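You operate a simulated robot arm through the tools that you are given. There is no shell and no other tool. Be economical: measure what you need, move in short steps, check, and stop when the job is done.

You are at the controls of a simulated two-armed robot. One attempt, no reset.

TASK
Raise the test air slowly, just till the blue coil shifts the valve.
Fine: air lever open and coil on first; leave the regulator there; coil off and lever shut after.

Only the result counts: the job must be done as asked and must still hold three seconds after the hand-in. Knocking over, shifting, dropping, spilling or breaking anything else fails it.

THE ROBOT
Two 7-joint arms with fingered hands on one trunk, on a base that drives. Base frame: it is fixed to the floor where the robot stands at the start and does not move with it; the origin is under the middle of the robot, x ahead of it, y to its left, z up; the surface under the hand at the start is at about z = 0.862. Lengths are in m, angles in degrees, forces in N, time in s.
The left shoulder is at the start at [0.03, 0.119, 1.094], the right one opposite. With the tool pointing down near the work surface each hand reaches from about 0.36 to 0.78 m from the robot's upright axis, wherever it stands, measured 20 degrees to its own side. Places, roughly: air lever of the test rig [0.8, 0.2, 1]; blue tube end (2x2x8 cm) [0.6, -0.1, 0.9]; coil switch [0.8, -0.2, 1]; manual test button [0.6, 0.2, 0.9]; new valve spool [0.5, 3.75, 0.75]; regulator knob of the test rig [0.8, 0, 0.9]; rod of the test cylinder [0.7, 0, 0.9]; test air display [0.8, 0, 1]. Payload 3.8 kg a hand.
The TCP of each hand is the grasp point between the finger pads, 0.025 m short of the fingertips. In the tool frame z runs along the fingers and y along their closing line. The gripper opens to 0.088 m. The gripper's body begins 0.029 m behind the TCP. The gripper is a hand of 4 fingers: y runs from the thumb to the fingers, the wrist lies at [-0.013, -0.106, -0.174] in the tool frame, and closing takes about 1.5 s.
Orientation is that of the tool frame in the base frame, as a unit quaternion [x, y, z, w]. With the fingers straight down and the wrist toward the robot, the tool's x, y and z point along [0, 1, 0], [1, 0, 0] and [0, 0, -1] of the base frame.

THE INTERFACE
- The arms move only by the tool move_arm. It takes "left_plan", "right_plan" or both (then of equal length, played together; a hand with none holds still); each is a list of rows, each a list of 3 entries, a list of its own where there are three numbers: the turn, a rotation vector about the base's x, y, z in units of 5 degrees (1.0 is 5 degrees), then the shift along the base's x, y, z in units of 40 mm (1.0 is 40 mm), then the finger opening in m, from 0 to 0.088. In form: [[[wx, wy, wz], [dx, dy, dz], claw], ...]. A call has 1 to 12 rows; each row shifts and turns the commanded pose from where the row before left it. A call with a number of a shift or a turn outside -1 to 1 is refused whole. Rows are played at 5 a second. More than 0.05 m and 8.6 degrees between two rows, or a gripper value outside its range, and nothing of the call is played. A pose out of reach is approached as far as the arm can. The call stops where the force on the tool passes 50 N (or 10 N more than at its start, if that is more) or the arm is blocked; 0.2 s more then pass. The fingers move at their own pace (about 0.153 m/s each) and stop on an object; they squeeze with about 22 N. The grip force told is the motor's: it shows also when the fingers shut on nothing. Time passes only in rows, and 0.2 s behind the last, so rows that do not move let the fingers close. It gives the time, the measured TCP pose, the force on the tool (base axes), the opening and the grip force at its end, in the units of the frame above (readings bear some noise), with the torque about the TCP (base axes, N m) and any sound that the robot's microphone picked up, and new pictures: "views" is both (left out), scene, wrist or none (wrist: the cameras of the hands that moved).
- Cameras (640 x 400 px; columns grow to the right, rows downward): "scene" is now at [0.044, 0.0056, 1.638]; the picture's right is [0.01, -1.00, 0.00], its down [-0.77, -0.01, -0.64] and it looks along [0.64, 0.01, -0.77] (base axes); focal length 265 px, centre (320, 200). "left" rides on the left gripper at [-0.064, -0.083, -0.098] in its tool frame; the picture's right is [-0.62, -0.37, 0.69], its down [0.71, -0.63, 0.30] and it looks along [0.32, 0.68, 0.65] (tool axes); focal length 265 px, centre (320, 200). "right" rides on the right gripper at [0.064, -0.083, -0.098] in its tool frame; the picture's right is [-0.62, 0.37, -0.69], its down [-0.71, -0.63, 0.30] and it looks along [-0.32, 0.68, 0.65] (tool axes); focal length 265 px, centre (320, 200). There is no depth. A picture from a camera that has moved, and an enlarged one, comes with that camera's place and axes in the base frame and with its lens. The place of the scene camera against the robot may be out by one fixed shift of up to 0.018 m in any direction.
- slide_trunk(by): slides the trunk up (or, below 0, down) by that many m; the arms and the scene camera ride with it, the base frame stays. It gives what a move gives, with no picture.
- base_move(legs): drives the robot by 1 to 6 legs, each [ahead, left, turn to the left] in m, m and degrees, along the robot's own axes; the way and the turn of a leg run together, so that a leg with both is an arc; at most 1.5 m and 180 degrees a leg. The arms and the cameras ride along, it lands a little off, and it stops where it bumps. It gives what a move gives, and a new picture of the scene camera.
- hand_shape(shape, hand): the hand has 4 fingers and takes this shape, open, in about a second: jaw (thumb against the fingers, like two jaws); tri (thumb and two fingers); tip (a fingertip pinch); poke (one finger out to press); point (the index stretched); flat (the hand flat); cup (the hand cupped); fist (a fist). The gripper value then closes the fingers along that shape, each until it touches; the sizes above hold for jaw. It gives what a move gives, with no picture.
- pan_tilt(pan, tilt): turns the head with the scene camera to pan (to the left, within 120 degrees either way) and tilt (down, from -29 to 69), counted from straight ahead of the robot. It gives what a move gives, and a new picture of the scene camera.
- enlarge(camera, box): a new picture of the part [left, top, right, bottom] of that camera's present view, enlarged. No time passes.
- hand_in(): hands the job in; it is judged then, once.

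Go step by step. Nothing tells you exact positions but the pictures and the camera data: compare them with the known pose of the tool, close in by small moves and look again before you grip or let go. The budget is 120 turns and 260 pictures, counting those below and the enlarged ones. Unless the task says otherwise, let go and move clear before handing in.

The tools are called after "Emit:" as a command line: name --argument value ..., lists and objects as JSON in quotes. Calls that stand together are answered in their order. move_arm: Moves the arms, as the interface text tells. Its arguments: {"type":"object","properties":{"left_plan":{"type":"array"},"right_plan":{"type":"array"},"views":{"type":"string","enum":["both","scene","wrist","none"]}},"required":[]} The other tools are called the same way: slide_trunk (by) slides the trunk up or down; hand_shape (shape, hand) gives the hand a shape; base_move (legs) drives the base; pan_tilt (pan, tilt) turns the head that bears the scene camera; enlarge (camera, box) takes an enlarged picture of a part of a camera's view; hand_in () hands the job in.

At the start:

```text
time_s: 0.0
left_position: [0.5617, 0.1929, 1.2025]
left_tcp_rot: [0.707, 0.707, 0.0, 0.0]
left_force: [1.1, 0.0, 0.4]
left_torque: [-0.03, -0.01, 0.01]
left_width: 0.0877
left_grip_force: 0.1
left_shape: jaw
right_position: [0.5561, -0.2403, 1.1589]
right_tcp_rot: [0.707, 0.707, 0.0, -0.001]
right_force: [-0.2, -0.6, -0.2]
right_torque: [0.02, 0.01, -0.02]
right_width: 0.0874
right_grip_force: 0.1
right_shape: jaw
trunk travel left (down, up): [-0.25, 0.34]
robot x, y, heading: [-0.0026, 0.0005, -0.0]
head pan, tilt: [0.7, 50.1]
```

scene: 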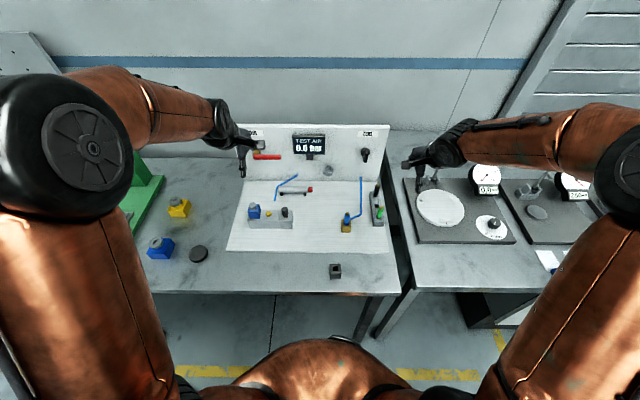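
right: 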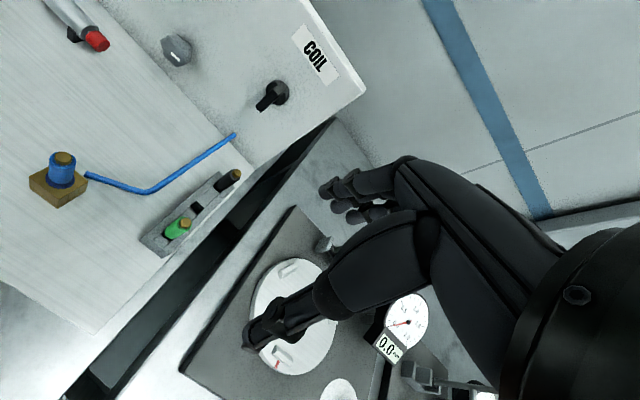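
left: 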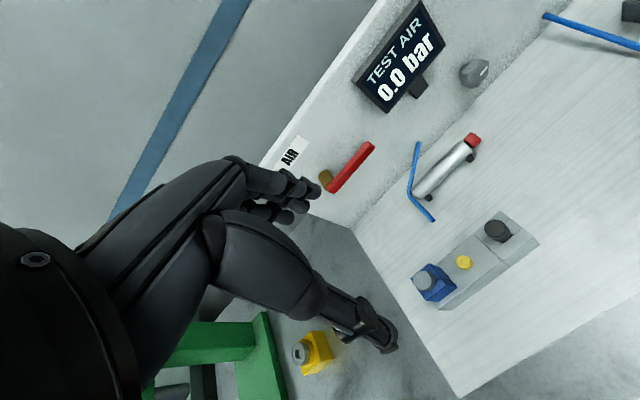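

I see the test rig ahead, with the air lever at left, the regulator knob in the middle and the coil switch at right. I'll enlarge for detail first.

Emit:
enlarge --camera "scene" --box '[220, 110, 400, 222]'

Emit:
enlarge --camera "right" --box '[0, 0, 380, 240]'

Emit:
enlarge --camera "left" --box '[260, 0, 640, 240]'

```text
3.56 times, centred on (310, 166) of scene
camera zoom: at [0.044, 0.0056, 1.638], right [0.01, -1.0, 0.0], down [-0.77, -0.01, -0.64], along [0.64, 0.01, -0.77], focal length 941 px, centre (356, 321)
```

zoom: 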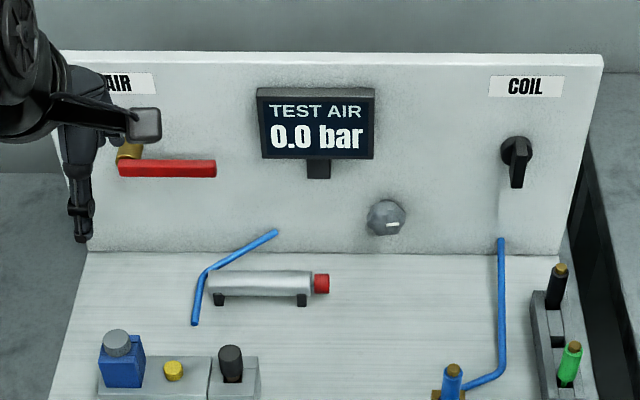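

```text
1.67 times, centred on (190, 120) of right
camera zoom: at [0.4733, -0.1756, 1.2592], right [0.37, -0.62, 0.69], down [-0.63, -0.71, -0.3], along [0.68, -0.32, -0.65], focal length 442 px, centre (537, 333)
```

zoom: 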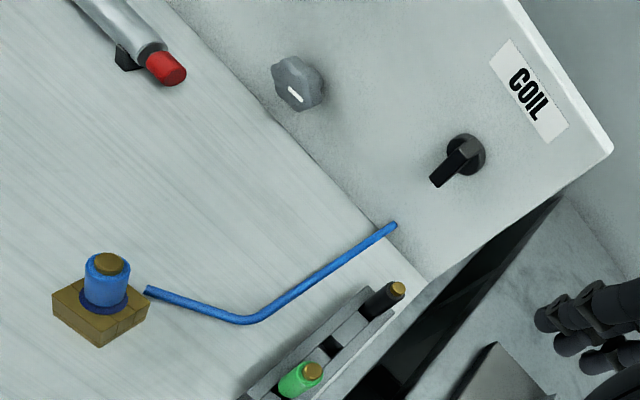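

```text
1.67 times, centred on (450, 120) of left
camera zoom: at [0.4788, 0.1271, 1.3017], right [-0.37, -0.62, -0.69], down [-0.63, 0.71, -0.3], along [0.68, 0.32, -0.65], focal length 442 px, centre (103, 333)
```

zoom: 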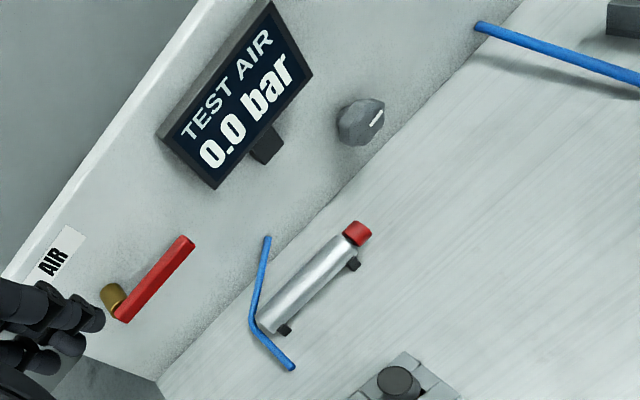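

The knob is near [0.78, -0.02, 0.94] and the coil switch near [0.785, -0.15, 1.03]. I'll turn both hands to point forward at the wall and look again.

Emit:
move_arm --right_plan '[[[-0.924, -0.924, 0.924], [0, 0, 0], 0.087], [[-0.924, -0.924, 0.924], [0, 0, 0], 0.087], [[-0.924, -0.924, 0.924], [0, 0, 0], 0.087], [[-0.924, -0.924, 0.924], [0, 0, 0], 0.087], [[-0.924, -0.924, 0.924], [0, 0, 0], 0.087], [[-0.924, -0.924, 0.924], [0, 0, 0], 0.087], [[-0.924, -0.924, 0.924], [0, 0, 0], 0.087], [[-0.924, -0.924, 0.924], [0, 0, 0], 0.087]]' --left_plan '[[[0.924, -0.924, -0.924], [0, 0, 0], 0.087], [[0.924, -0.924, -0.924], [0, 0, 0], 0.087], [[0.924, -0.924, -0.924], [0, 0, 0], 0.087], [[0.924, -0.924, -0.924], [0, 0, 0], 0.087], [[0.924, -0.924, -0.924], [0, 0, 0], 0.087], [[0.924, -0.924, -0.924], [0, 0, 0], 0.087], [[0.924, -0.924, -0.924], [0, 0, 0], 0.087], [[0.924, -0.924, -0.924], [0, 0, 0], 0.087]]'

```text
time_s: 1.8
left_position: [0.5626, 0.1916, 1.2038]
left_tcp_rot: [0.816, 0.382, 0.434, 0.0]
left_force: [0.4, -0.8, 0.2]
left_torque: [-0.04, -0.02, 0.02]
left_width: 0.0873
left_grip_force: 0.0
left_shape: jaw
right_position: [0.5555, -0.2392, 1.16]
right_tcp_rot: [0.382, 0.816, 0.0, 0.434]
right_force: [0.3, 0.0, 0.3]
right_torque: [0.01, 0.0, 0.04]
right_width: 0.0872
right_grip_force: 0.0
right_shape: jaw
trunk travel left (down, up): [-0.25, 0.34]
robot x, y, heading: [-0.0003, 0.0006, 0.0]
head pan, tilt: [0.7, 50.1]
camera scene: at [0.0442, 0.0051, 1.638], right [0.01, -1.0, 0.0], down [-0.77, -0.01, -0.64], along [0.64, 0.01, -0.77], focal length 265 px, centre (320, 200)
camera right: at [0.4139, -0.2265, 1.1491], right [-0.06, 0.1, 0.99], down [0.06, -0.99, 0.11], along [1.0, 0.06, 0.05], focal length 265 px, centre (320, 200)
camera left: at [0.4193, 0.1776, 1.1918], right [0.06, 0.1, -0.99], down [0.06, 0.99, 0.11], along [1.0, -0.06, 0.05], focal length 265 px, centre (320, 200)
```

scene: 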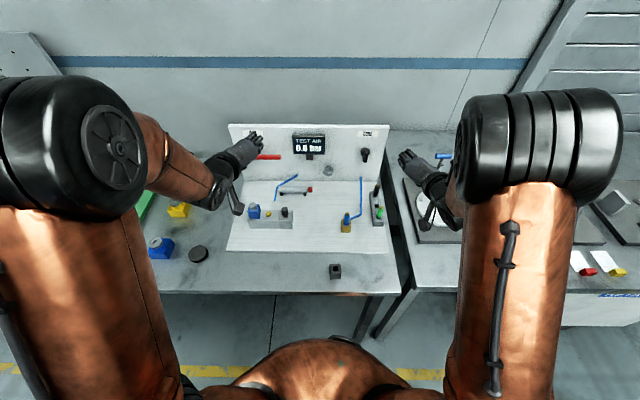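
right: 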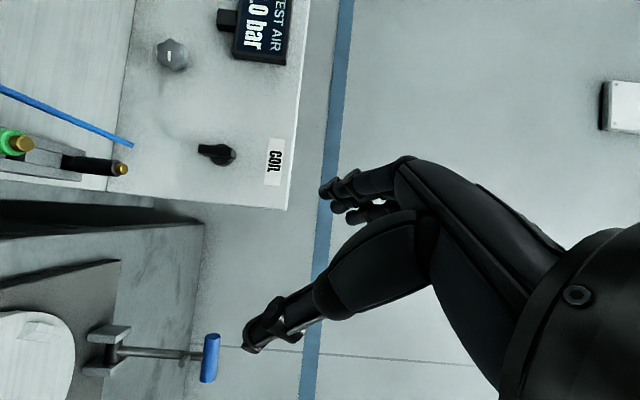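
left: 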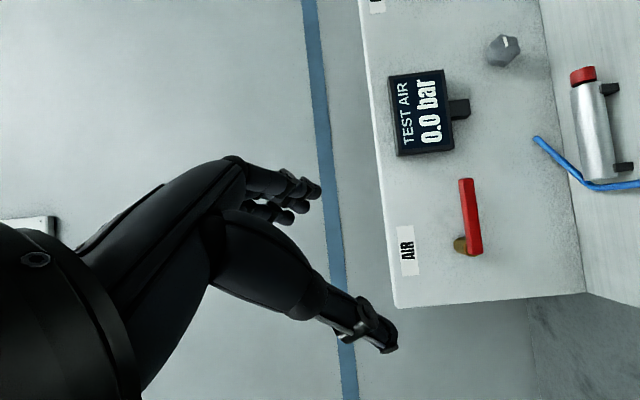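

The wrist cameras now see the wall squarely. I'll zoom in on the lever, switch and knob.

Emit:
enlarge --camera "left" --box '[360, 0, 640, 310]'

Emit:
enlarge --camera "right" --box '[100, 20, 300, 220]'

```text
1.29 times, centred on (500, 155) of left
camera zoom: at [0.4193, 0.1776, 1.1918], right [0.06, 0.1, -0.99], down [0.06, 0.99, 0.11], along [1.0, -0.06, 0.05], focal length 342 px, centre (88, 258)
```

zoom: 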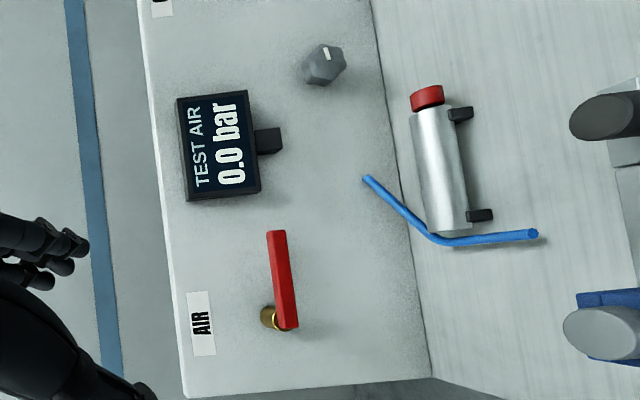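

```text
2.00 times, centred on (200, 120) of right
camera zoom: at [0.4139, -0.2265, 1.1491], right [-0.06, 0.1, 0.99], down [0.06, -0.99, 0.11], along [1.0, 0.06, 0.05], focal length 531 px, centre (560, 360)
```

zoom: 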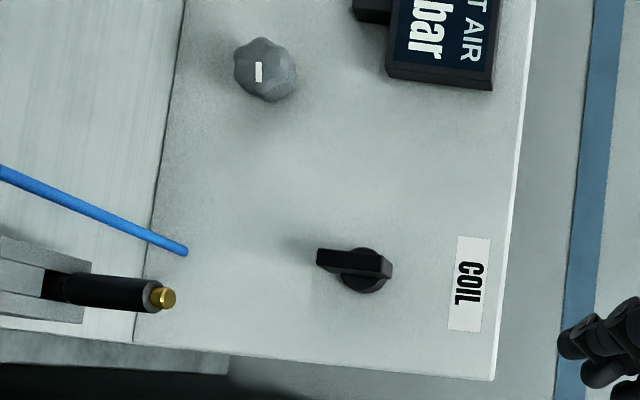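

The lever pivots at about [0.78, 0.23, 1.04] with its tip toward the display. The coil handle hangs straight down. I'll finish turning the hands and give the left one the poke shape.

Emit:
move_arm --right_plan '[[[-0.924, -0.924, 0.924], [0, 0, 0], 0.087], [[-0.924, -0.924, 0.924], [0, 0, 0], 0.087], [[-0.924, -0.924, 0.924], [0, 0, 0], 0.087], [[-0.924, -0.924, 0.924], [0, 0, 0], 0.087], [[-0.924, -0.924, 0.924], [0, 0, 0], 0.087], [[-0.924, -0.924, 0.924], [0, 0, 0], 0.087], [[-0.924, -0.924, 0.924], [0, 0, 0], 0.087]]' --left_plan '[[[0.924, -0.924, -0.924], [0, 0, 0], 0.087], [[0.924, -0.924, -0.924], [0, 0, 0], 0.087], [[0.924, -0.924, -0.924], [0, 0, 0], 0.087], [[0.924, -0.924, -0.924], [0, 0, 0], 0.087], [[0.924, -0.924, -0.924], [0, 0, 0], 0.087], [[0.924, -0.924, -0.924], [0, 0, 0], 0.087], [[0.924, -0.924, -0.924], [0, 0, 0], 0.087]]' --views "none"

Emit:
hand_shape --hand "left" --shape "poke"

Emit:
move_arm --left_plan '[[[0, 0, 0], [0.5, -0.1, -0.5], 0.087], [[0, 0, 0], [0.5, 0, -0.5], 0.087], [[0, 0, 0], [0, 0, 0], 0.087]]' --right_plan '[[[0, 0, 0], [0, 0, 0], 0.087], [[0, 0, 0], [0, 0, 0], 0.087], [[0, 0, 0], [0, 0, 0], 0.087]]'

```text
time_s: 3.4
left_position: [0.5623, 0.1921, 1.2024]
left_tcp_rot: [0.706, -0.001, 0.708, 0.0]
left_force: [-0.1, 0.0, -1.0]
left_torque: [0.01, -0.02, -0.05]
left_width: 0.0873
left_grip_force: 0.0
left_shape: jaw
right_position: [0.556, -0.2393, 1.1592]
right_tcp_rot: [-0.001, 0.707, 0.0, 0.707]
right_force: [0.0, 0.1, -0.4]
right_torque: [-0.04, 0.02, -0.04]
right_width: 0.0872
right_grip_force: 0.0
right_shape: jaw
trunk travel left (down, up): [-0.25, 0.34]
robot x, y, heading: [0.0013, 0.0013, -0.0]
head pan, tilt: [0.7, 50.1]
```

```text
time_s: 4.3
left_position: [0.563, 0.1907, 1.2024]
left_tcp_rot: [0.708, 0.0, 0.707, 0.0]
left_force: [0.3, 1.4, 0.5]
left_torque: [-0.01, -0.02, 0.03]
left_width: 0.0
left_grip_force: 0.0
left_shape: poke
right_position: [0.5573, -0.239, 1.1596]
right_tcp_rot: [0.0, 0.707, 0.0, 0.707]
right_force: [0.1, -0.4, -0.5]
right_torque: [-0.03, 0.01, -0.01]
right_width: 0.087
right_grip_force: 0.1
right_shape: jaw
trunk travel left (down, up): [-0.25, 0.34]
robot x, y, heading: [-0.0005, -0.0001, 0.4]
head pan, tilt: [0.7, 50.1]
```

```text
time_s: 5.1
left_position: [0.6023, 0.188, 1.1638]
left_tcp_rot: [0.708, 0.0, 0.706, 0.0]
left_force: [0.5, 0.2, 0.0]
left_torque: [-0.02, 0.02, -0.02]
left_width: 0.0002
left_grip_force: 0.0
left_shape: poke
right_position: [0.5553, -0.2399, 1.1587]
right_tcp_rot: [-0.001, 0.707, 0.0, 0.707]
right_force: [-0.3, -0.2, 0.1]
right_torque: [0.02, 0.04, -0.02]
right_width: 0.0873
right_grip_force: 0.1
right_shape: jaw
trunk travel left (down, up): [-0.25, 0.34]
robot x, y, heading: [0.0013, -0.0, -0.2]
head pan, tilt: [0.7, 50.1]
camera scene: at [0.0434, 0.0055, 1.6381], right [0.01, -1.0, 0.0], down [-0.77, -0.01, -0.64], along [0.64, 0.01, -0.77], focal length 265 px, centre (320, 200)
camera right: at [0.4582, -0.3238, 1.0963], right [-0.69, 0.37, 0.62], down [0.3, -0.63, 0.71], along [0.65, 0.68, 0.32], focal length 265 px, centre (320, 200)
camera left: at [0.504, 0.2705, 1.0996], right [0.69, 0.37, -0.62], down [0.3, 0.63, 0.71], along [0.65, -0.68, 0.32], focal length 265 px, centre (320, 200)
```

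scene: 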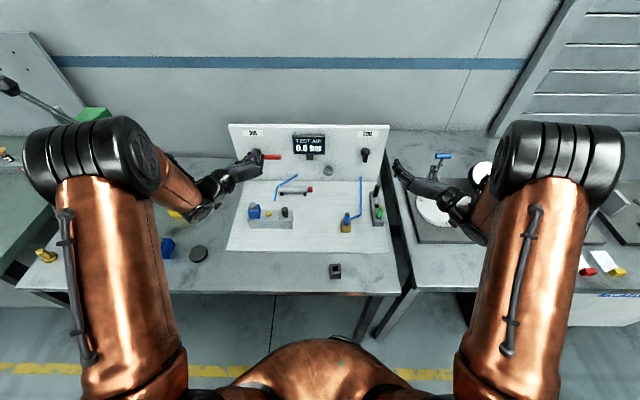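
right: 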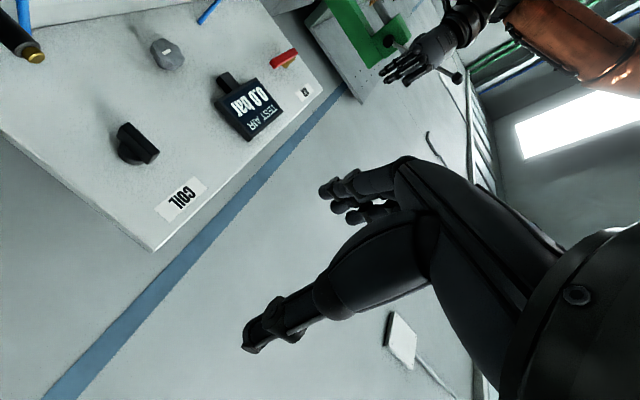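
left: 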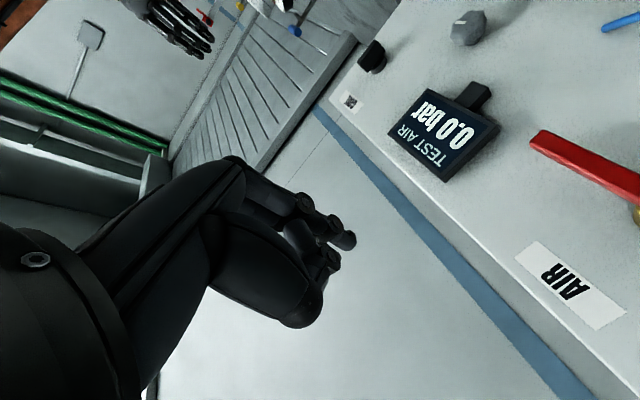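

The poke fingertip lies close to the TCP axis, about 2 cm past it. I'll bring it above the lever tip.

Emit:
move_arm --left_plan '[[[0, 0, 0], [0.7, -0.2, -0.5], 0], [[0, 0, 0], [0.7, -0.2, -0.5], 0], [[0, 0, 0], [0.7, -0.1, -0.5], 0], [[0, 0, 0], [0.7, 0, -0.4], 0], [[0, 0, 0], [0.5, 0, 0], 0], [[0, 0, 0], [0.4, 0, 0], 0]]'

Emit:
enlarge --camera "scene" --box '[220, 110, 400, 222]'

```text
time_s: 6.5
left_position: [0.7501, 0.1691, 1.0872]
left_tcp_rot: [0.706, 0.0, 0.708, 0.0]
left_force: [0.2, -0.4, 0.6]
left_torque: [0.02, -0.02, -0.02]
left_width: 0.0001
left_grip_force: 0.1
left_shape: poke
right_position: [0.5576, -0.2405, 1.1589]
right_tcp_rot: [0.0, 0.707, 0.0, 0.707]
right_force: [0.0, -0.3, -0.3]
right_torque: [-0.03, -0.01, -0.01]
right_width: 0.0872
right_grip_force: 0.1
right_shape: jaw
trunk travel left (down, up): [-0.25, 0.34]
robot x, y, heading: [-0.0035, 0.0018, 0.1]
head pan, tilt: [0.7, 50.1]
camera scene: at [0.0447, 0.0057, 1.638], right [0.01, -1.0, 0.0], down [-0.77, -0.01, -0.64], along [0.64, 0.01, -0.77], focal length 265 px, centre (320, 200)
camera left: at [0.6519, 0.252, 1.0231], right [0.69, 0.37, -0.62], down [0.31, 0.63, 0.71], along [0.65, -0.68, 0.32], focal length 265 px, centre (320, 200)
```

scene: 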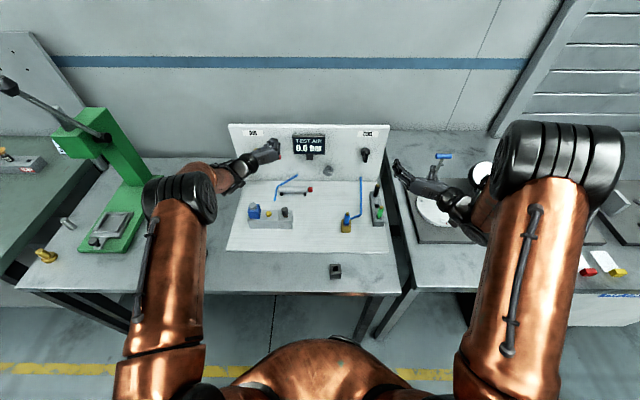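
left: 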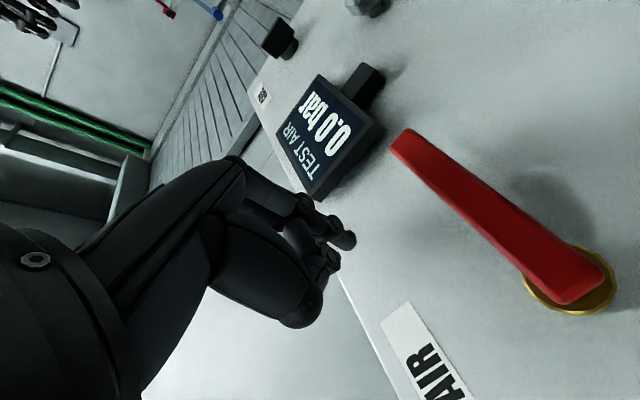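

```text
3.56 times, centred on (310, 166) of scene
camera zoom: at [0.0447, 0.0057, 1.638], right [0.01, -1.0, 0.0], down [-0.77, -0.01, -0.64], along [0.64, 0.01, -0.77], focal length 941 px, centre (356, 321)
```

zoom: 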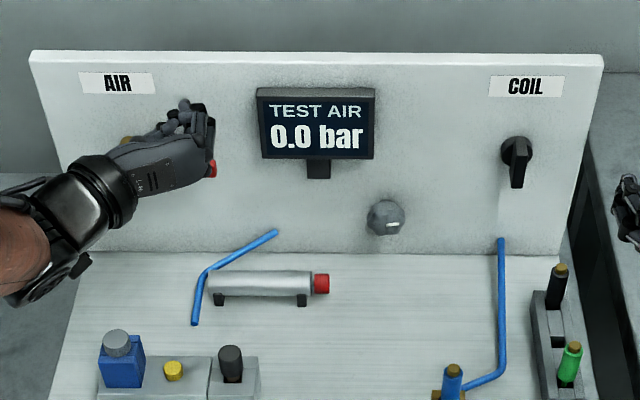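

The finger is above the lever. I'll push down gently and check force and motion.

Emit:
move_arm --left_plan '[[[0, 0, 0], [0, 0, -0.25], 0], [[0, 0, 0], [0, 0, -0.25], 0], [[0, 0, 0], [0, 0, -0.25], 0], [[0, 0, 0], [0, 0, -0.25], 0]]' --views "wrist"

```text
time_s: 7.5
left_position: [0.7519, 0.1682, 1.0467]
left_tcp_rot: [0.708, 0.0, 0.707, 0.0]
left_force: [0.1, 0.6, -0.2]
left_torque: [0.01, -0.02, 0.02]
left_width: 0.0
left_grip_force: 0.0
left_shape: poke
right_position: [0.5571, -0.2393, 1.1606]
right_tcp_rot: [0.0, 0.707, 0.0, 0.707]
right_force: [0.0, -0.2, 0.6]
right_torque: [0.01, 0.0, -0.04]
right_width: 0.0872
right_grip_force: 0.1
right_shape: jaw
trunk travel left (down, up): [-0.25, 0.34]
robot x, y, heading: [0.0022, 0.0017, -0.0]
head pan, tilt: [0.7, 50.1]
camera left: at [0.6527, 0.2514, 0.9822], right [0.69, 0.37, -0.62], down [0.3, 0.63, 0.71], along [0.65, -0.68, 0.32], focal length 265 px, centre (320, 200)
```

left: 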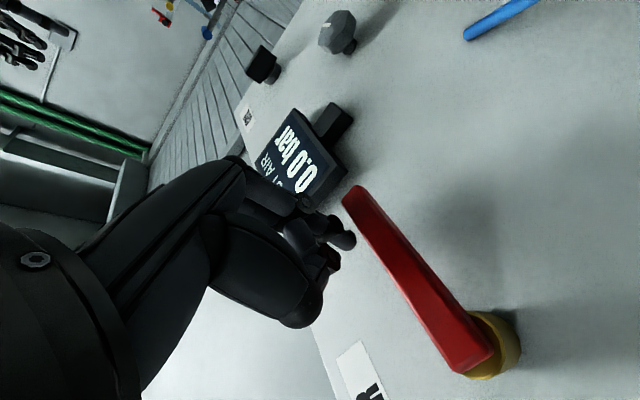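

Not yet in contact. I'll continue down.

Emit:
move_arm --left_plan '[[[0, 0, 0], [0, 0, -0.2], 0], [[0, 0, 0], [0, 0, -0.2], 0], [[0, 0, 0], [0, 0, -0.2], 0]]' --views "wrist"

```text
time_s: 8.3
left_position: [0.7524, 0.1655, 1.0379]
left_tcp_rot: [0.698, 0.001, 0.716, 0.002]
left_force: [8.4, -2.1, 37.4]
left_torque: [-0.09, -0.72, -0.03]
left_width: 0.0002
left_grip_force: 0.0
left_shape: poke
right_position: [0.5539, -0.2417, 1.1622]
right_tcp_rot: [0.0, 0.706, 0.0, 0.708]
right_force: [0.7, -0.2, -0.3]
right_torque: [0.02, -0.03, 0.0]
right_width: 0.0872
right_grip_force: 0.3
right_shape: jaw
trunk travel left (down, up): [-0.25, 0.34]
robot x, y, heading: [-0.0002, 0.0002, 0.1]
head pan, tilt: [0.7, 50.1]
camera left: at [0.6539, 0.2485, 0.9705], right [0.71, 0.37, -0.6], down [0.29, 0.63, 0.72], along [0.64, -0.68, 0.34], focal length 265 px, centre (320, 200)
```

left: 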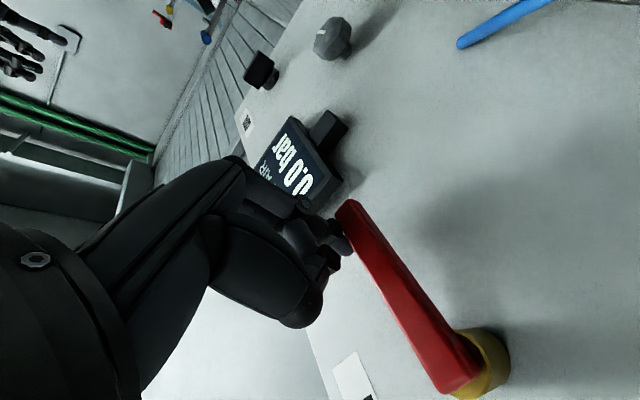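

About 37 N down did not move it, so down looks like the stop; it should open upward. I'll back out, go below the lever, and push up.

Emit:
move_arm --left_plan '[[[0, 0, 0], [0, 0, 0.6], 0], [[0, 0, 0], [-0.8, 0, 0.0], 0], [[0, 0, 0], [-0.8, 0, -0.2], 0], [[0, 0, 0], [0, 0, -0.9], 0], [[0, 0, 0], [0, 0, -0.6], 0], [[0, 0, 0], [0, 0, -0.1], 0]]' --views "wrist"

```text
time_s: 9.7
left_position: [0.6851, 0.1729, 0.9804]
left_tcp_rot: [0.703, 0.0, 0.711, -0.002]
left_force: [-1.9, 22.0, 27.0]
left_torque: [2.61, 2.76, -2.07]
left_width: 0.0
left_grip_force: 0.1
left_shape: poke
right_position: [0.5541, -0.2375, 1.1609]
right_tcp_rot: [-0.001, 0.706, 0.0, 0.708]
right_force: [0.4, -0.9, 0.4]
right_torque: [-0.01, 0.0, 0.0]
right_width: 0.0872
right_grip_force: 0.1
right_shape: jaw
trunk travel left (down, up): [-0.25, 0.34]
robot x, y, heading: [0.0035, 0.0034, 0.0]
head pan, tilt: [0.7, 50.1]
camera left: at [0.5871, 0.2554, 0.9158], right [0.7, 0.37, -0.61], down [0.29, 0.63, 0.72], along [0.65, -0.68, 0.33], focal length 265 px, centre (320, 200)
```

left: 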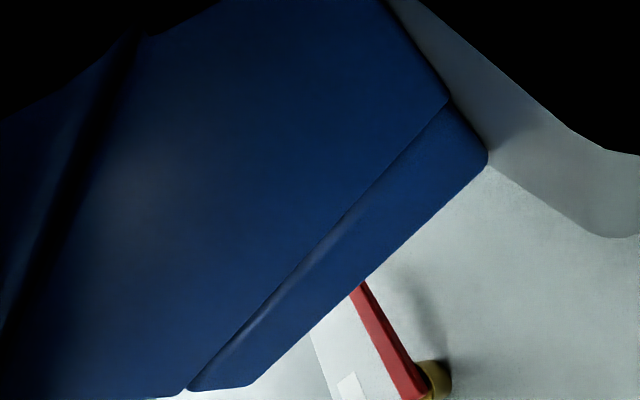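

The wrist touched the valve's blue coil. I'll raise straight up and inspect.

Emit:
move_arm --left_plan '[[[0, 0, 0], [0, 0, 0.8], 0], [[0, 0, 0], [-0.3, 0, 0.8], 0], [[0, 0, 0], [-0.5, 0, 0.8], 0], [[0, 0, 0], [-0.9, 0, 0.8], 0], [[0, 0, 0], [-0.9, 0.5, 0], 0], [[0, 0, 0], [0, 0.5, 0], 0]]' --views "both"

Emit:
enlarge --camera "scene" --box '[220, 140, 400, 252]'

```text
time_s: 11.1
left_position: [0.5836, 0.2069, 1.1051]
left_tcp_rot: [0.707, -0.001, 0.707, 0.0]
left_force: [0.4, 0.4, -0.2]
left_torque: [0.03, 0.0, 0.04]
left_width: 0.0001
left_grip_force: 0.2
left_shape: poke
right_position: [0.5561, -0.2391, 1.1605]
right_tcp_rot: [0.0, 0.707, 0.0, 0.707]
right_force: [0.2, -1.0, 0.1]
right_torque: [-0.01, -0.03, 0.0]
right_width: 0.0872
right_grip_force: 0.2
right_shape: jaw
trunk travel left (down, up): [-0.25, 0.34]
robot x, y, heading: [0.0008, -0.0016, 0.3]
head pan, tilt: [0.7, 50.1]
camera scene: at [0.0441, 0.0057, 1.638], right [0.01, -1.0, 0.0], down [-0.77, -0.01, -0.64], along [0.64, 0.01, -0.77], focal length 265 px, centre (320, 200)
camera left: at [0.4853, 0.2894, 1.04], right [0.69, 0.37, -0.62], down [0.3, 0.63, 0.71], along [0.65, -0.68, 0.32], focal length 265 px, centre (320, 200)
```

scene: 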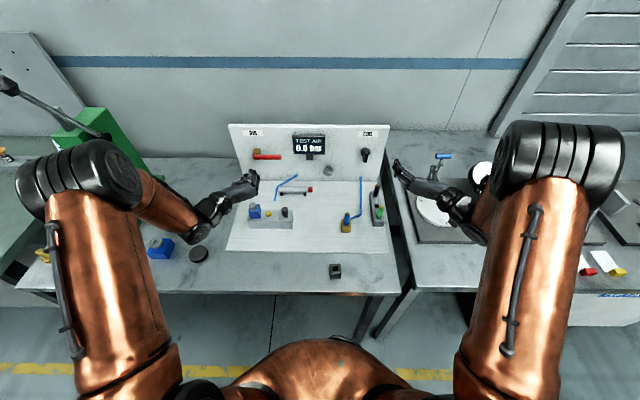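
left: 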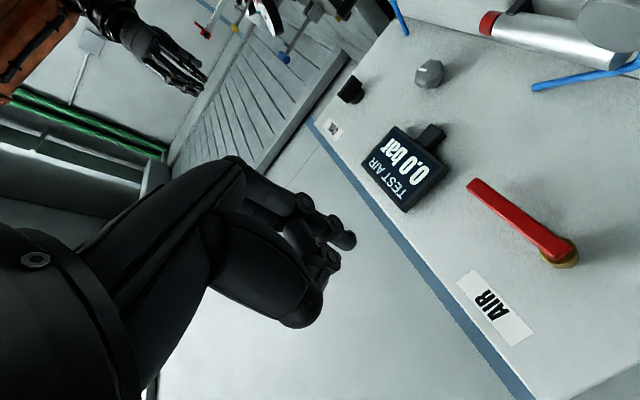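

```text
3.56 times, centred on (310, 196) of scene
camera zoom: at [0.0441, 0.0057, 1.638], right [0.01, -1.0, 0.0], down [-0.77, -0.01, -0.64], along [0.64, 0.01, -0.77], focal length 941 px, centre (356, 214)
```

zoom: 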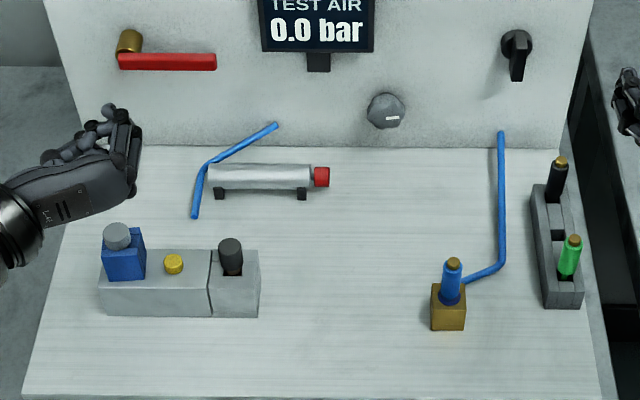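

Nothing was displaced. I'll roll the left hand 40° so its wrist rides higher, then bring the finger in under the lever.

Emit:
move_arm --left_plan '[[[1, 0, 0], [0, 0, 0], 0], [[1, 0, 0], [0, 0, 0], 0], [[1, 0, 0], [0, 0, 0], 0], [[1, 0, 0], [0.5, -0.2, 0], 0], [[1, 0, 0], [0.5, -0.2, 0], 0], [[1, 0, 0], [0.6, -0.2, -0.3], 0], [[1, 0, 0], [0.6, -0.2, -0.4], 0], [[1, 0, 0], [0.6, -0.17, -0.4], 0]]' --views "both"

Emit:
enlarge --camera "scene" --box '[220, 140, 400, 252]'

```text
time_s: 12.9
left_position: [0.6963, 0.1679, 1.0599]
left_tcp_rot: [0.665, -0.243, 0.664, -0.242]
left_force: [-0.3, -0.6, -0.3]
left_torque: [-0.01, -0.02, -0.04]
left_width: 0.0
left_grip_force: 0.0
left_shape: poke
right_position: [0.5574, -0.2407, 1.1599]
right_tcp_rot: [-0.001, 0.707, 0.0, 0.707]
right_force: [0.2, 0.8, 0.2]
right_torque: [-0.01, 0.01, -0.01]
right_width: 0.0871
right_grip_force: 0.0
right_shape: jaw
trunk travel left (down, up): [-0.25, 0.34]
robot x, y, heading: [0.0002, -0.003, 0.2]
head pan, tilt: [0.7, 50.1]
camera scene: at [0.0449, 0.0051, 1.638], right [0.01, -1.0, 0.0], down [-0.77, -0.01, -0.64], along [0.64, 0.01, -0.77], focal length 265 px, centre (320, 200)
camera left: at [0.5974, 0.2729, 1.0643], right [0.69, 0.68, -0.24], down [0.31, 0.02, 0.95], along [0.65, -0.73, -0.19], focal length 265 px, centre (320, 200)
```

scene: 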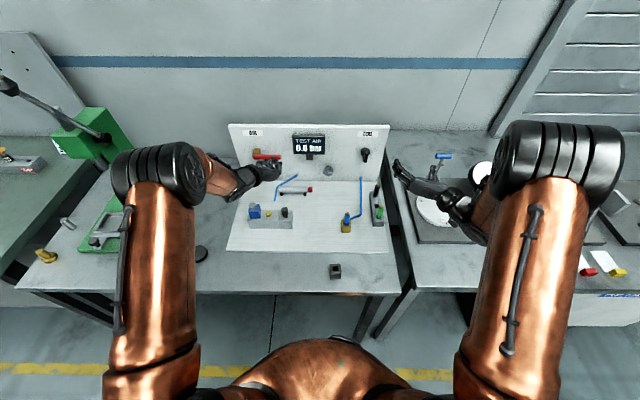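
left: 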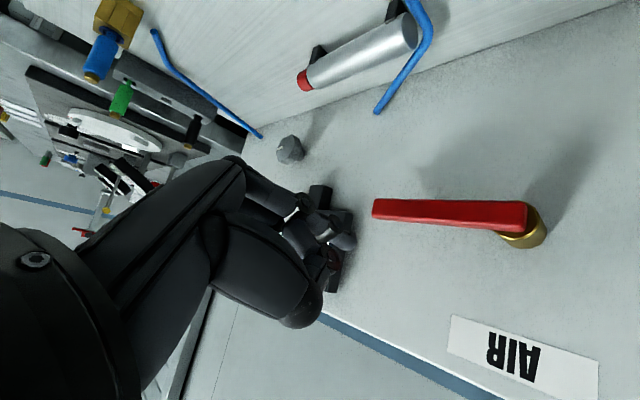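

```text
3.56 times, centred on (310, 196) of scene
camera zoom: at [0.0449, 0.0051, 1.638], right [0.01, -1.0, 0.0], down [-0.77, -0.01, -0.64], along [0.64, 0.01, -0.77], focal length 941 px, centre (356, 214)
```

zoom: 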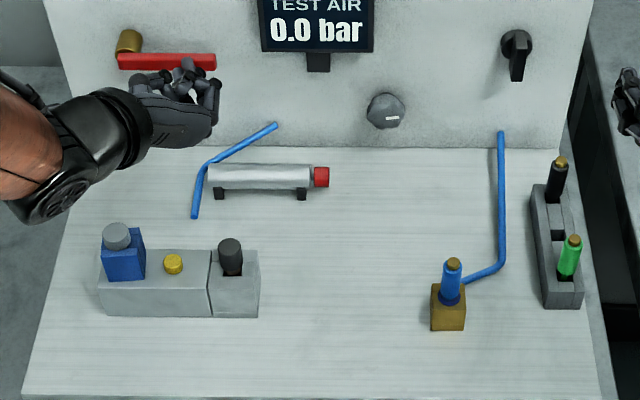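

Now lower in front of the lever, go forward beneath it, and push up in small steps.

Emit:
move_arm --left_plan '[[[0, 0, 0], [0, 0, -0.6], 0], [[0, 0, 0], [0, 0, -0.6], 0], [[0, 0, 0], [0, 0, -0.5], 0], [[0, 0, 0], [0.7, 0, 0], 0], [[0, 0, 0], [0.65, 0, 0], 0]]' --views "wrist"

```text
time_s: 14.1
left_position: [0.749, 0.168, 0.9904]
left_tcp_rot: [0.665, -0.242, 0.664, -0.241]
left_force: [-1.2, 0.0, -1.0]
left_torque: [-0.02, -0.01, 0.0]
left_width: 0.0
left_grip_force: 0.1
left_shape: poke
right_position: [0.5571, -0.239, 1.1591]
right_tcp_rot: [0.0, 0.707, 0.0, 0.707]
right_force: [0.1, -0.2, -0.1]
right_torque: [-0.01, 0.02, -0.01]
right_width: 0.0873
right_grip_force: 0.0
right_shape: jaw
trunk travel left (down, up): [-0.25, 0.34]
robot x, y, heading: [0.0001, -0.0013, -0.1]
head pan, tilt: [0.7, 50.1]
camera left: at [0.6493, 0.274, 0.9943], right [0.69, 0.68, -0.24], down [0.31, 0.02, 0.95], along [0.65, -0.73, -0.19], focal length 265 px, centre (320, 200)
```

left: 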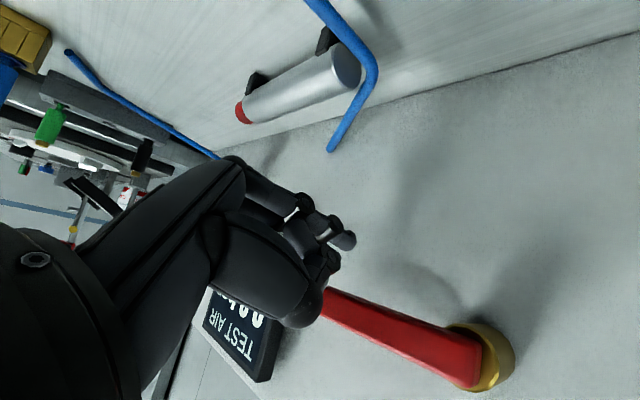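

Emit:
move_arm --left_plan '[[[0, 0, 0], [0, 0, 0.2], 0], [[0, 0, 0], [0, 0, 0.2], 0], [[0, 0, 0], [0, 0.02, 0.2], 0], [[0, 0, 0], [0, 0.05, 0.2], 0]]' --views "wrist"

```text
time_s: 15.1
left_position: [0.7488, 0.1717, 1.0249]
left_tcp_rot: [0.664, -0.243, 0.664, -0.242]
left_force: [-1.0, -2.1, -1.8]
left_torque: [0.02, 0.02, -0.01]
left_width: 0.0
left_grip_force: 0.0
left_shape: poke
right_position: [0.5568, -0.2405, 1.1601]
right_tcp_rot: [0.0, 0.707, 0.0, 0.707]
right_force: [0.5, -0.5, 0.4]
right_torque: [-0.01, 0.04, 0.04]
right_width: 0.0873
right_grip_force: 0.2
right_shape: jaw
trunk travel left (down, up): [-0.25, 0.34]
robot x, y, heading: [0.0002, 0.0007, 0.1]
head pan, tilt: [0.7, 50.1]
camera left: at [0.65, 0.2754, 1.0274], right [0.69, 0.68, -0.24], down [0.31, 0.02, 0.95], along [0.65, -0.73, -0.19], focal length 265 px, centre (320, 200)
```

left: 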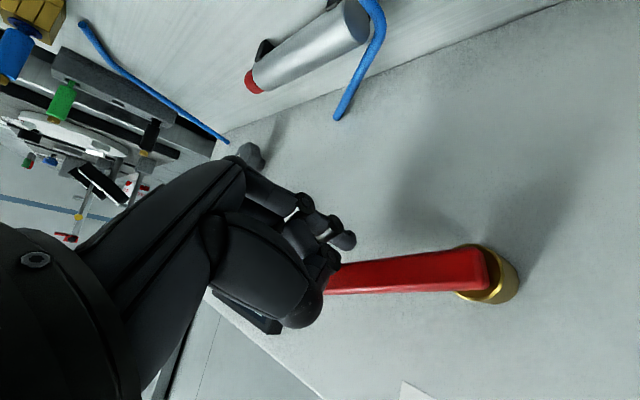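

The lever is rising easily. I'll carry it up along its arc.

Emit:
move_arm --left_plan '[[[0, 0, 0], [0, -0.02, 0.26], 0], [[0, 0, 0], [0, -0.02, 0.26], 0], [[0, 0, 0], [0, -0.02, 0.26], 0], [[0, 0, 0], [0, -0.02, 0.26], 0], [[0, 0, 0], [0, -0.02, 0.26], 0], [[0, 0, 0], [0, 0.25, 0.26], 0], [[0, 0, 0], [0, 0.25, 0.26], 0], [[0, 0, 0], [0, 0.26, 0.12], 0], [[0, 0, 0], [0, 0.26, 0.12], 0]]' --views "both"

```text
time_s: 17.1
left_position: [0.7494, 0.2094, 1.1067]
left_tcp_rot: [0.664, -0.242, 0.665, -0.242]
left_force: [1.0, -0.7, -1.1]
left_torque: [0.01, 0.03, -0.04]
left_width: 0.0
left_grip_force: 0.1
left_shape: poke
right_position: [0.5567, -0.2399, 1.16]
right_tcp_rot: [0.0, 0.707, 0.0, 0.707]
right_force: [0.2, -0.4, 0.3]
right_torque: [0.02, 0.01, -0.01]
right_width: 0.0872
right_grip_force: 0.0
right_shape: jaw
trunk travel left (down, up): [-0.25, 0.34]
robot x, y, heading: [-0.0033, -0.0025, 0.3]
head pan, tilt: [0.7, 50.1]
camera scene: at [0.0442, 0.0056, 1.638], right [0.01, -1.0, 0.0], down [-0.77, -0.01, -0.64], along [0.64, 0.01, -0.77], focal length 265 px, centre (320, 200)
camera left: at [0.6501, 0.3136, 1.1106], right [0.69, 0.68, -0.24], down [0.3, 0.02, 0.95], along [0.65, -0.73, -0.19], focal length 265 px, centre (320, 200)
```

scene: 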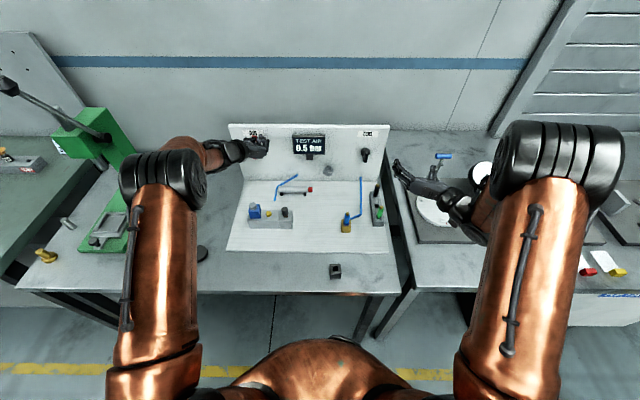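
left: 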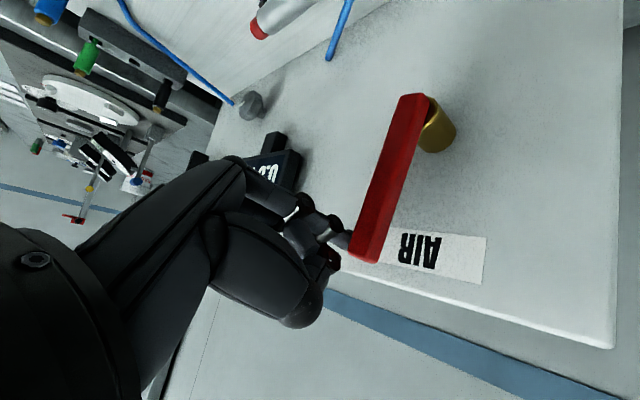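

The lever is nearly upright and the display reads 0.5 bar. I'll push a little more to reach the stop.

Emit:
move_arm --left_plan '[[[0, 0, 0], [0, 0.2, 0], 0], [[0, 0, 0], [0, 0.2, 0], 0], [[0, 0, 0], [0, 0.1, 0], 0]]' --views "wrist"

Emit:
enlarge --camera "scene" --box '[220, 110, 400, 222]'

```text
time_s: 17.9
left_position: [0.7502, 0.2228, 1.1071]
left_tcp_rot: [0.662, -0.246, 0.666, -0.24]
left_force: [-0.4, -13.7, 0.5]
left_torque: [-0.1, 0.0, -0.28]
left_width: 0.0
left_grip_force: 0.1
left_shape: poke
right_position: [0.5554, -0.2435, 1.16]
right_tcp_rot: [0.001, 0.707, 0.0, 0.707]
right_force: [-0.9, 0.3, 0.2]
right_torque: [0.02, 0.0, 0.03]
right_width: 0.0873
right_grip_force: 0.1
right_shape: jaw
trunk travel left (down, up): [-0.25, 0.34]
robot x, y, heading: [-0.0036, 0.0018, -0.0]
head pan, tilt: [0.7, 50.1]
camera left: at [0.6512, 0.3284, 1.1112], right [0.7, 0.68, -0.24], down [0.3, 0.02, 0.95], along [0.65, -0.74, -0.19], focal length 265 px, centre (320, 200)
```

left: 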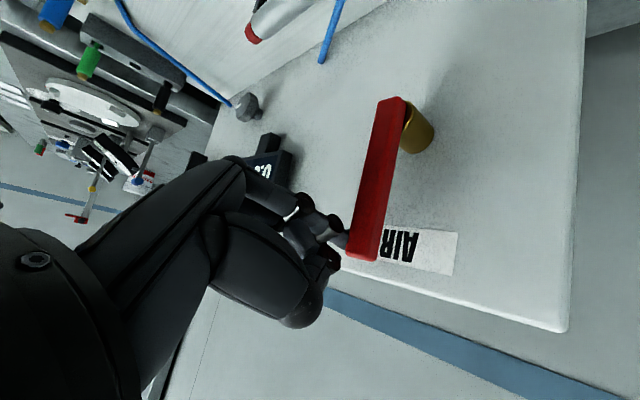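

```text
3.56 times, centred on (310, 166) of scene
camera zoom: at [0.0438, 0.0025, 1.638], right [0.01, -1.0, 0.0], down [-0.77, -0.01, -0.64], along [0.64, 0.01, -0.77], focal length 941 px, centre (356, 321)
```

zoom: 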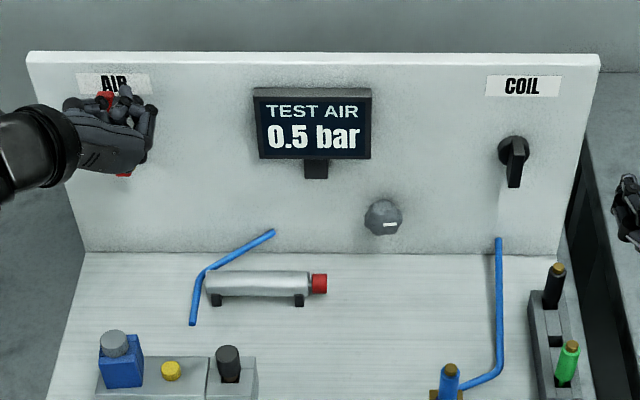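

The lever is against its stop and the display shows 0.5 bar. I'll withdraw the left hand and study the coil switch.

Emit:
move_arm --left_plan '[[[0, 0, 0], [0, -0.4, 0], 0], [[0, 0, 0], [-0.8, -0.1, 0], 0], [[0, 0, 0], [-1, 0.2, 0.3], 0], [[0, 0, 0], [-1, 0.4, 0.3], 0], [[0, 0, 0], [-0.5, 0.8, 0.3], 0], [[0, 0, 0], [0, 0.8, 0], 0]]' --right_plan '[[[0, 0, 0], [0, 0.2, -0.5], 0.087], [[0, 0, 0], [0, 0.2, -0.5], 0.087], [[0, 0, 0], [0.2, 0, -0.5], 0.087], [[0, 0, 0], [0.2, 0, -0.5], 0.087], [[0, 0, 0], [0.2, 0, -0.5], 0.087], [[0, 0, 0], [0, 0, 0], 0.087]]' --views "both"

Emit:
enlarge --camera "right" --box '[0, 0, 320, 200]'

```text
time_s: 19.3
left_position: [0.6156, 0.2964, 1.1423]
left_tcp_rot: [0.664, -0.242, 0.665, -0.241]
left_force: [0.3, 0.6, 0.5]
left_torque: [0.0, 0.01, -0.02]
left_width: 0.0001
left_grip_force: 0.0
left_shape: poke
right_position: [0.5807, -0.2235, 1.0585]
right_tcp_rot: [0.0, 0.707, -0.001, 0.707]
right_force: [-0.2, 0.0, 0.3]
right_torque: [-0.01, -0.01, -0.01]
right_width: 0.0872
right_grip_force: 0.0
right_shape: jaw
trunk travel left (down, up): [-0.25, 0.34]
robot x, y, heading: [-0.0, 0.0019, 0.1]
head pan, tilt: [0.7, 50.1]
camera scene: at [0.0443, 0.0068, 1.638], right [0.01, -1.0, 0.0], down [-0.77, -0.01, -0.64], along [0.64, 0.01, -0.77], focal length 265 px, centre (320, 200)
camera right: at [0.4828, -0.3064, 0.9964], right [-0.69, 0.37, 0.62], down [0.3, -0.63, 0.72], along [0.65, 0.68, 0.32], focal length 265 px, centre (320, 200)
camera left: at [0.5165, 0.4019, 1.1467], right [0.69, 0.68, -0.24], down [0.3, 0.02, 0.95], along [0.65, -0.73, -0.19], focal length 265 px, centre (320, 200)
```

scene: 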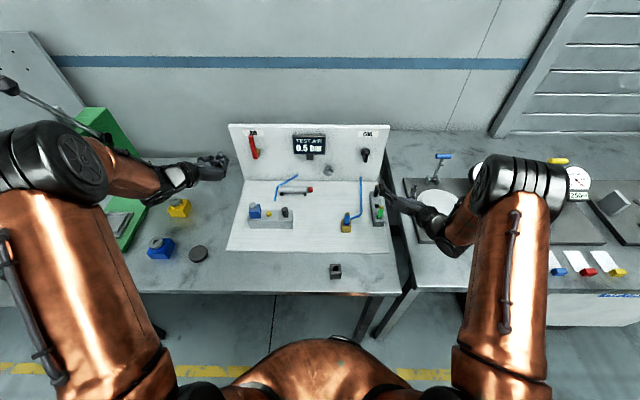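
right: 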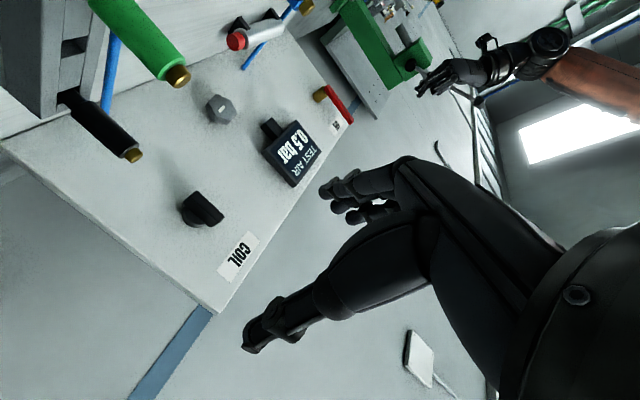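
left: 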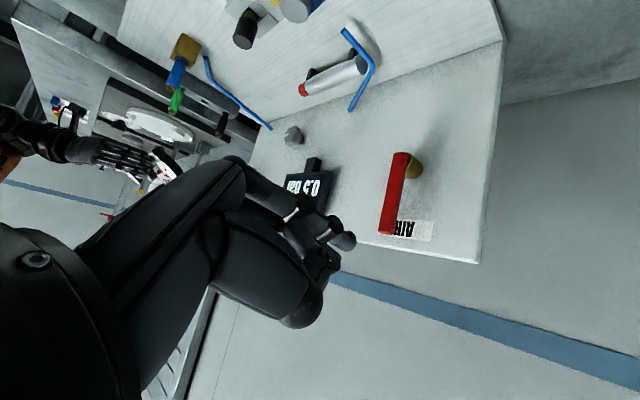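

```text
2.00 times, centred on (160, 100) of right
camera zoom: at [0.4828, -0.3064, 0.9964], right [-0.69, 0.37, 0.62], down [0.3, -0.63, 0.72], along [0.65, 0.68, 0.32], focal length 531 px, centre (640, 400)
```

zoom: 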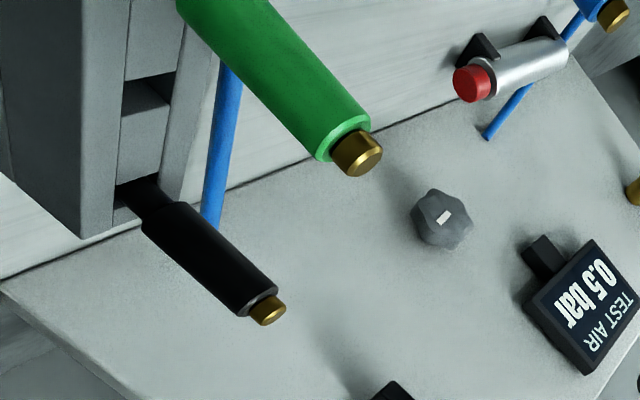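

Emit:
enlarge --camera "right" --box '[140, 150, 300, 250]'

Emit:
enlarge --camera "scene" --box '[330, 120, 410, 170]'

```text
4.00 times, centred on (220, 200) of right
camera zoom: at [0.4828, -0.3064, 0.9964], right [-0.69, 0.37, 0.62], down [0.3, -0.63, 0.72], along [0.65, 0.68, 0.32], focal length 1062 px, centre (720, 200)
```

zoom: 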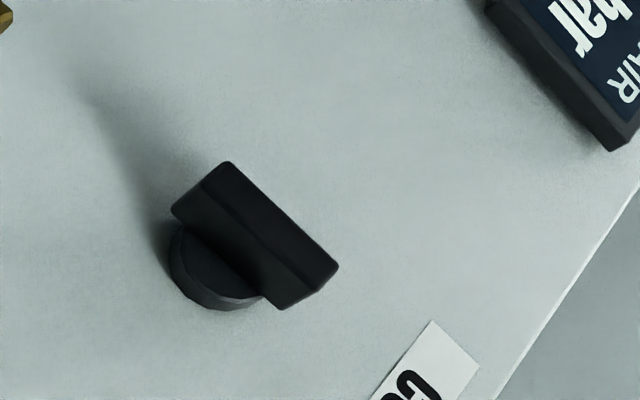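

```text
8.00 times, centred on (370, 145) of scene
camera zoom: at [0.0443, 0.0068, 1.638], right [0.01, -1.0, 0.0], down [-0.77, -0.01, -0.64], along [0.64, 0.01, -0.77], focal length 2118 px, centre (-80, 640)
```

zoom: 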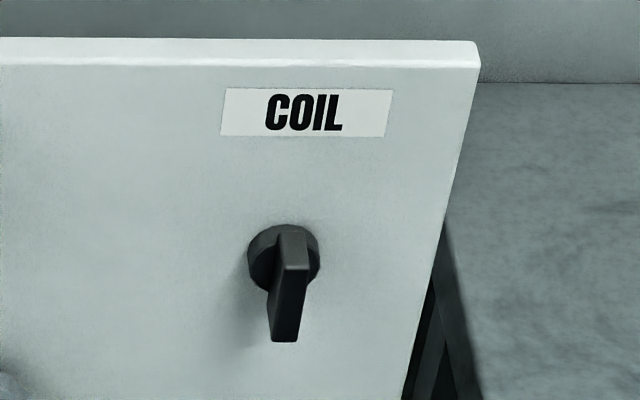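

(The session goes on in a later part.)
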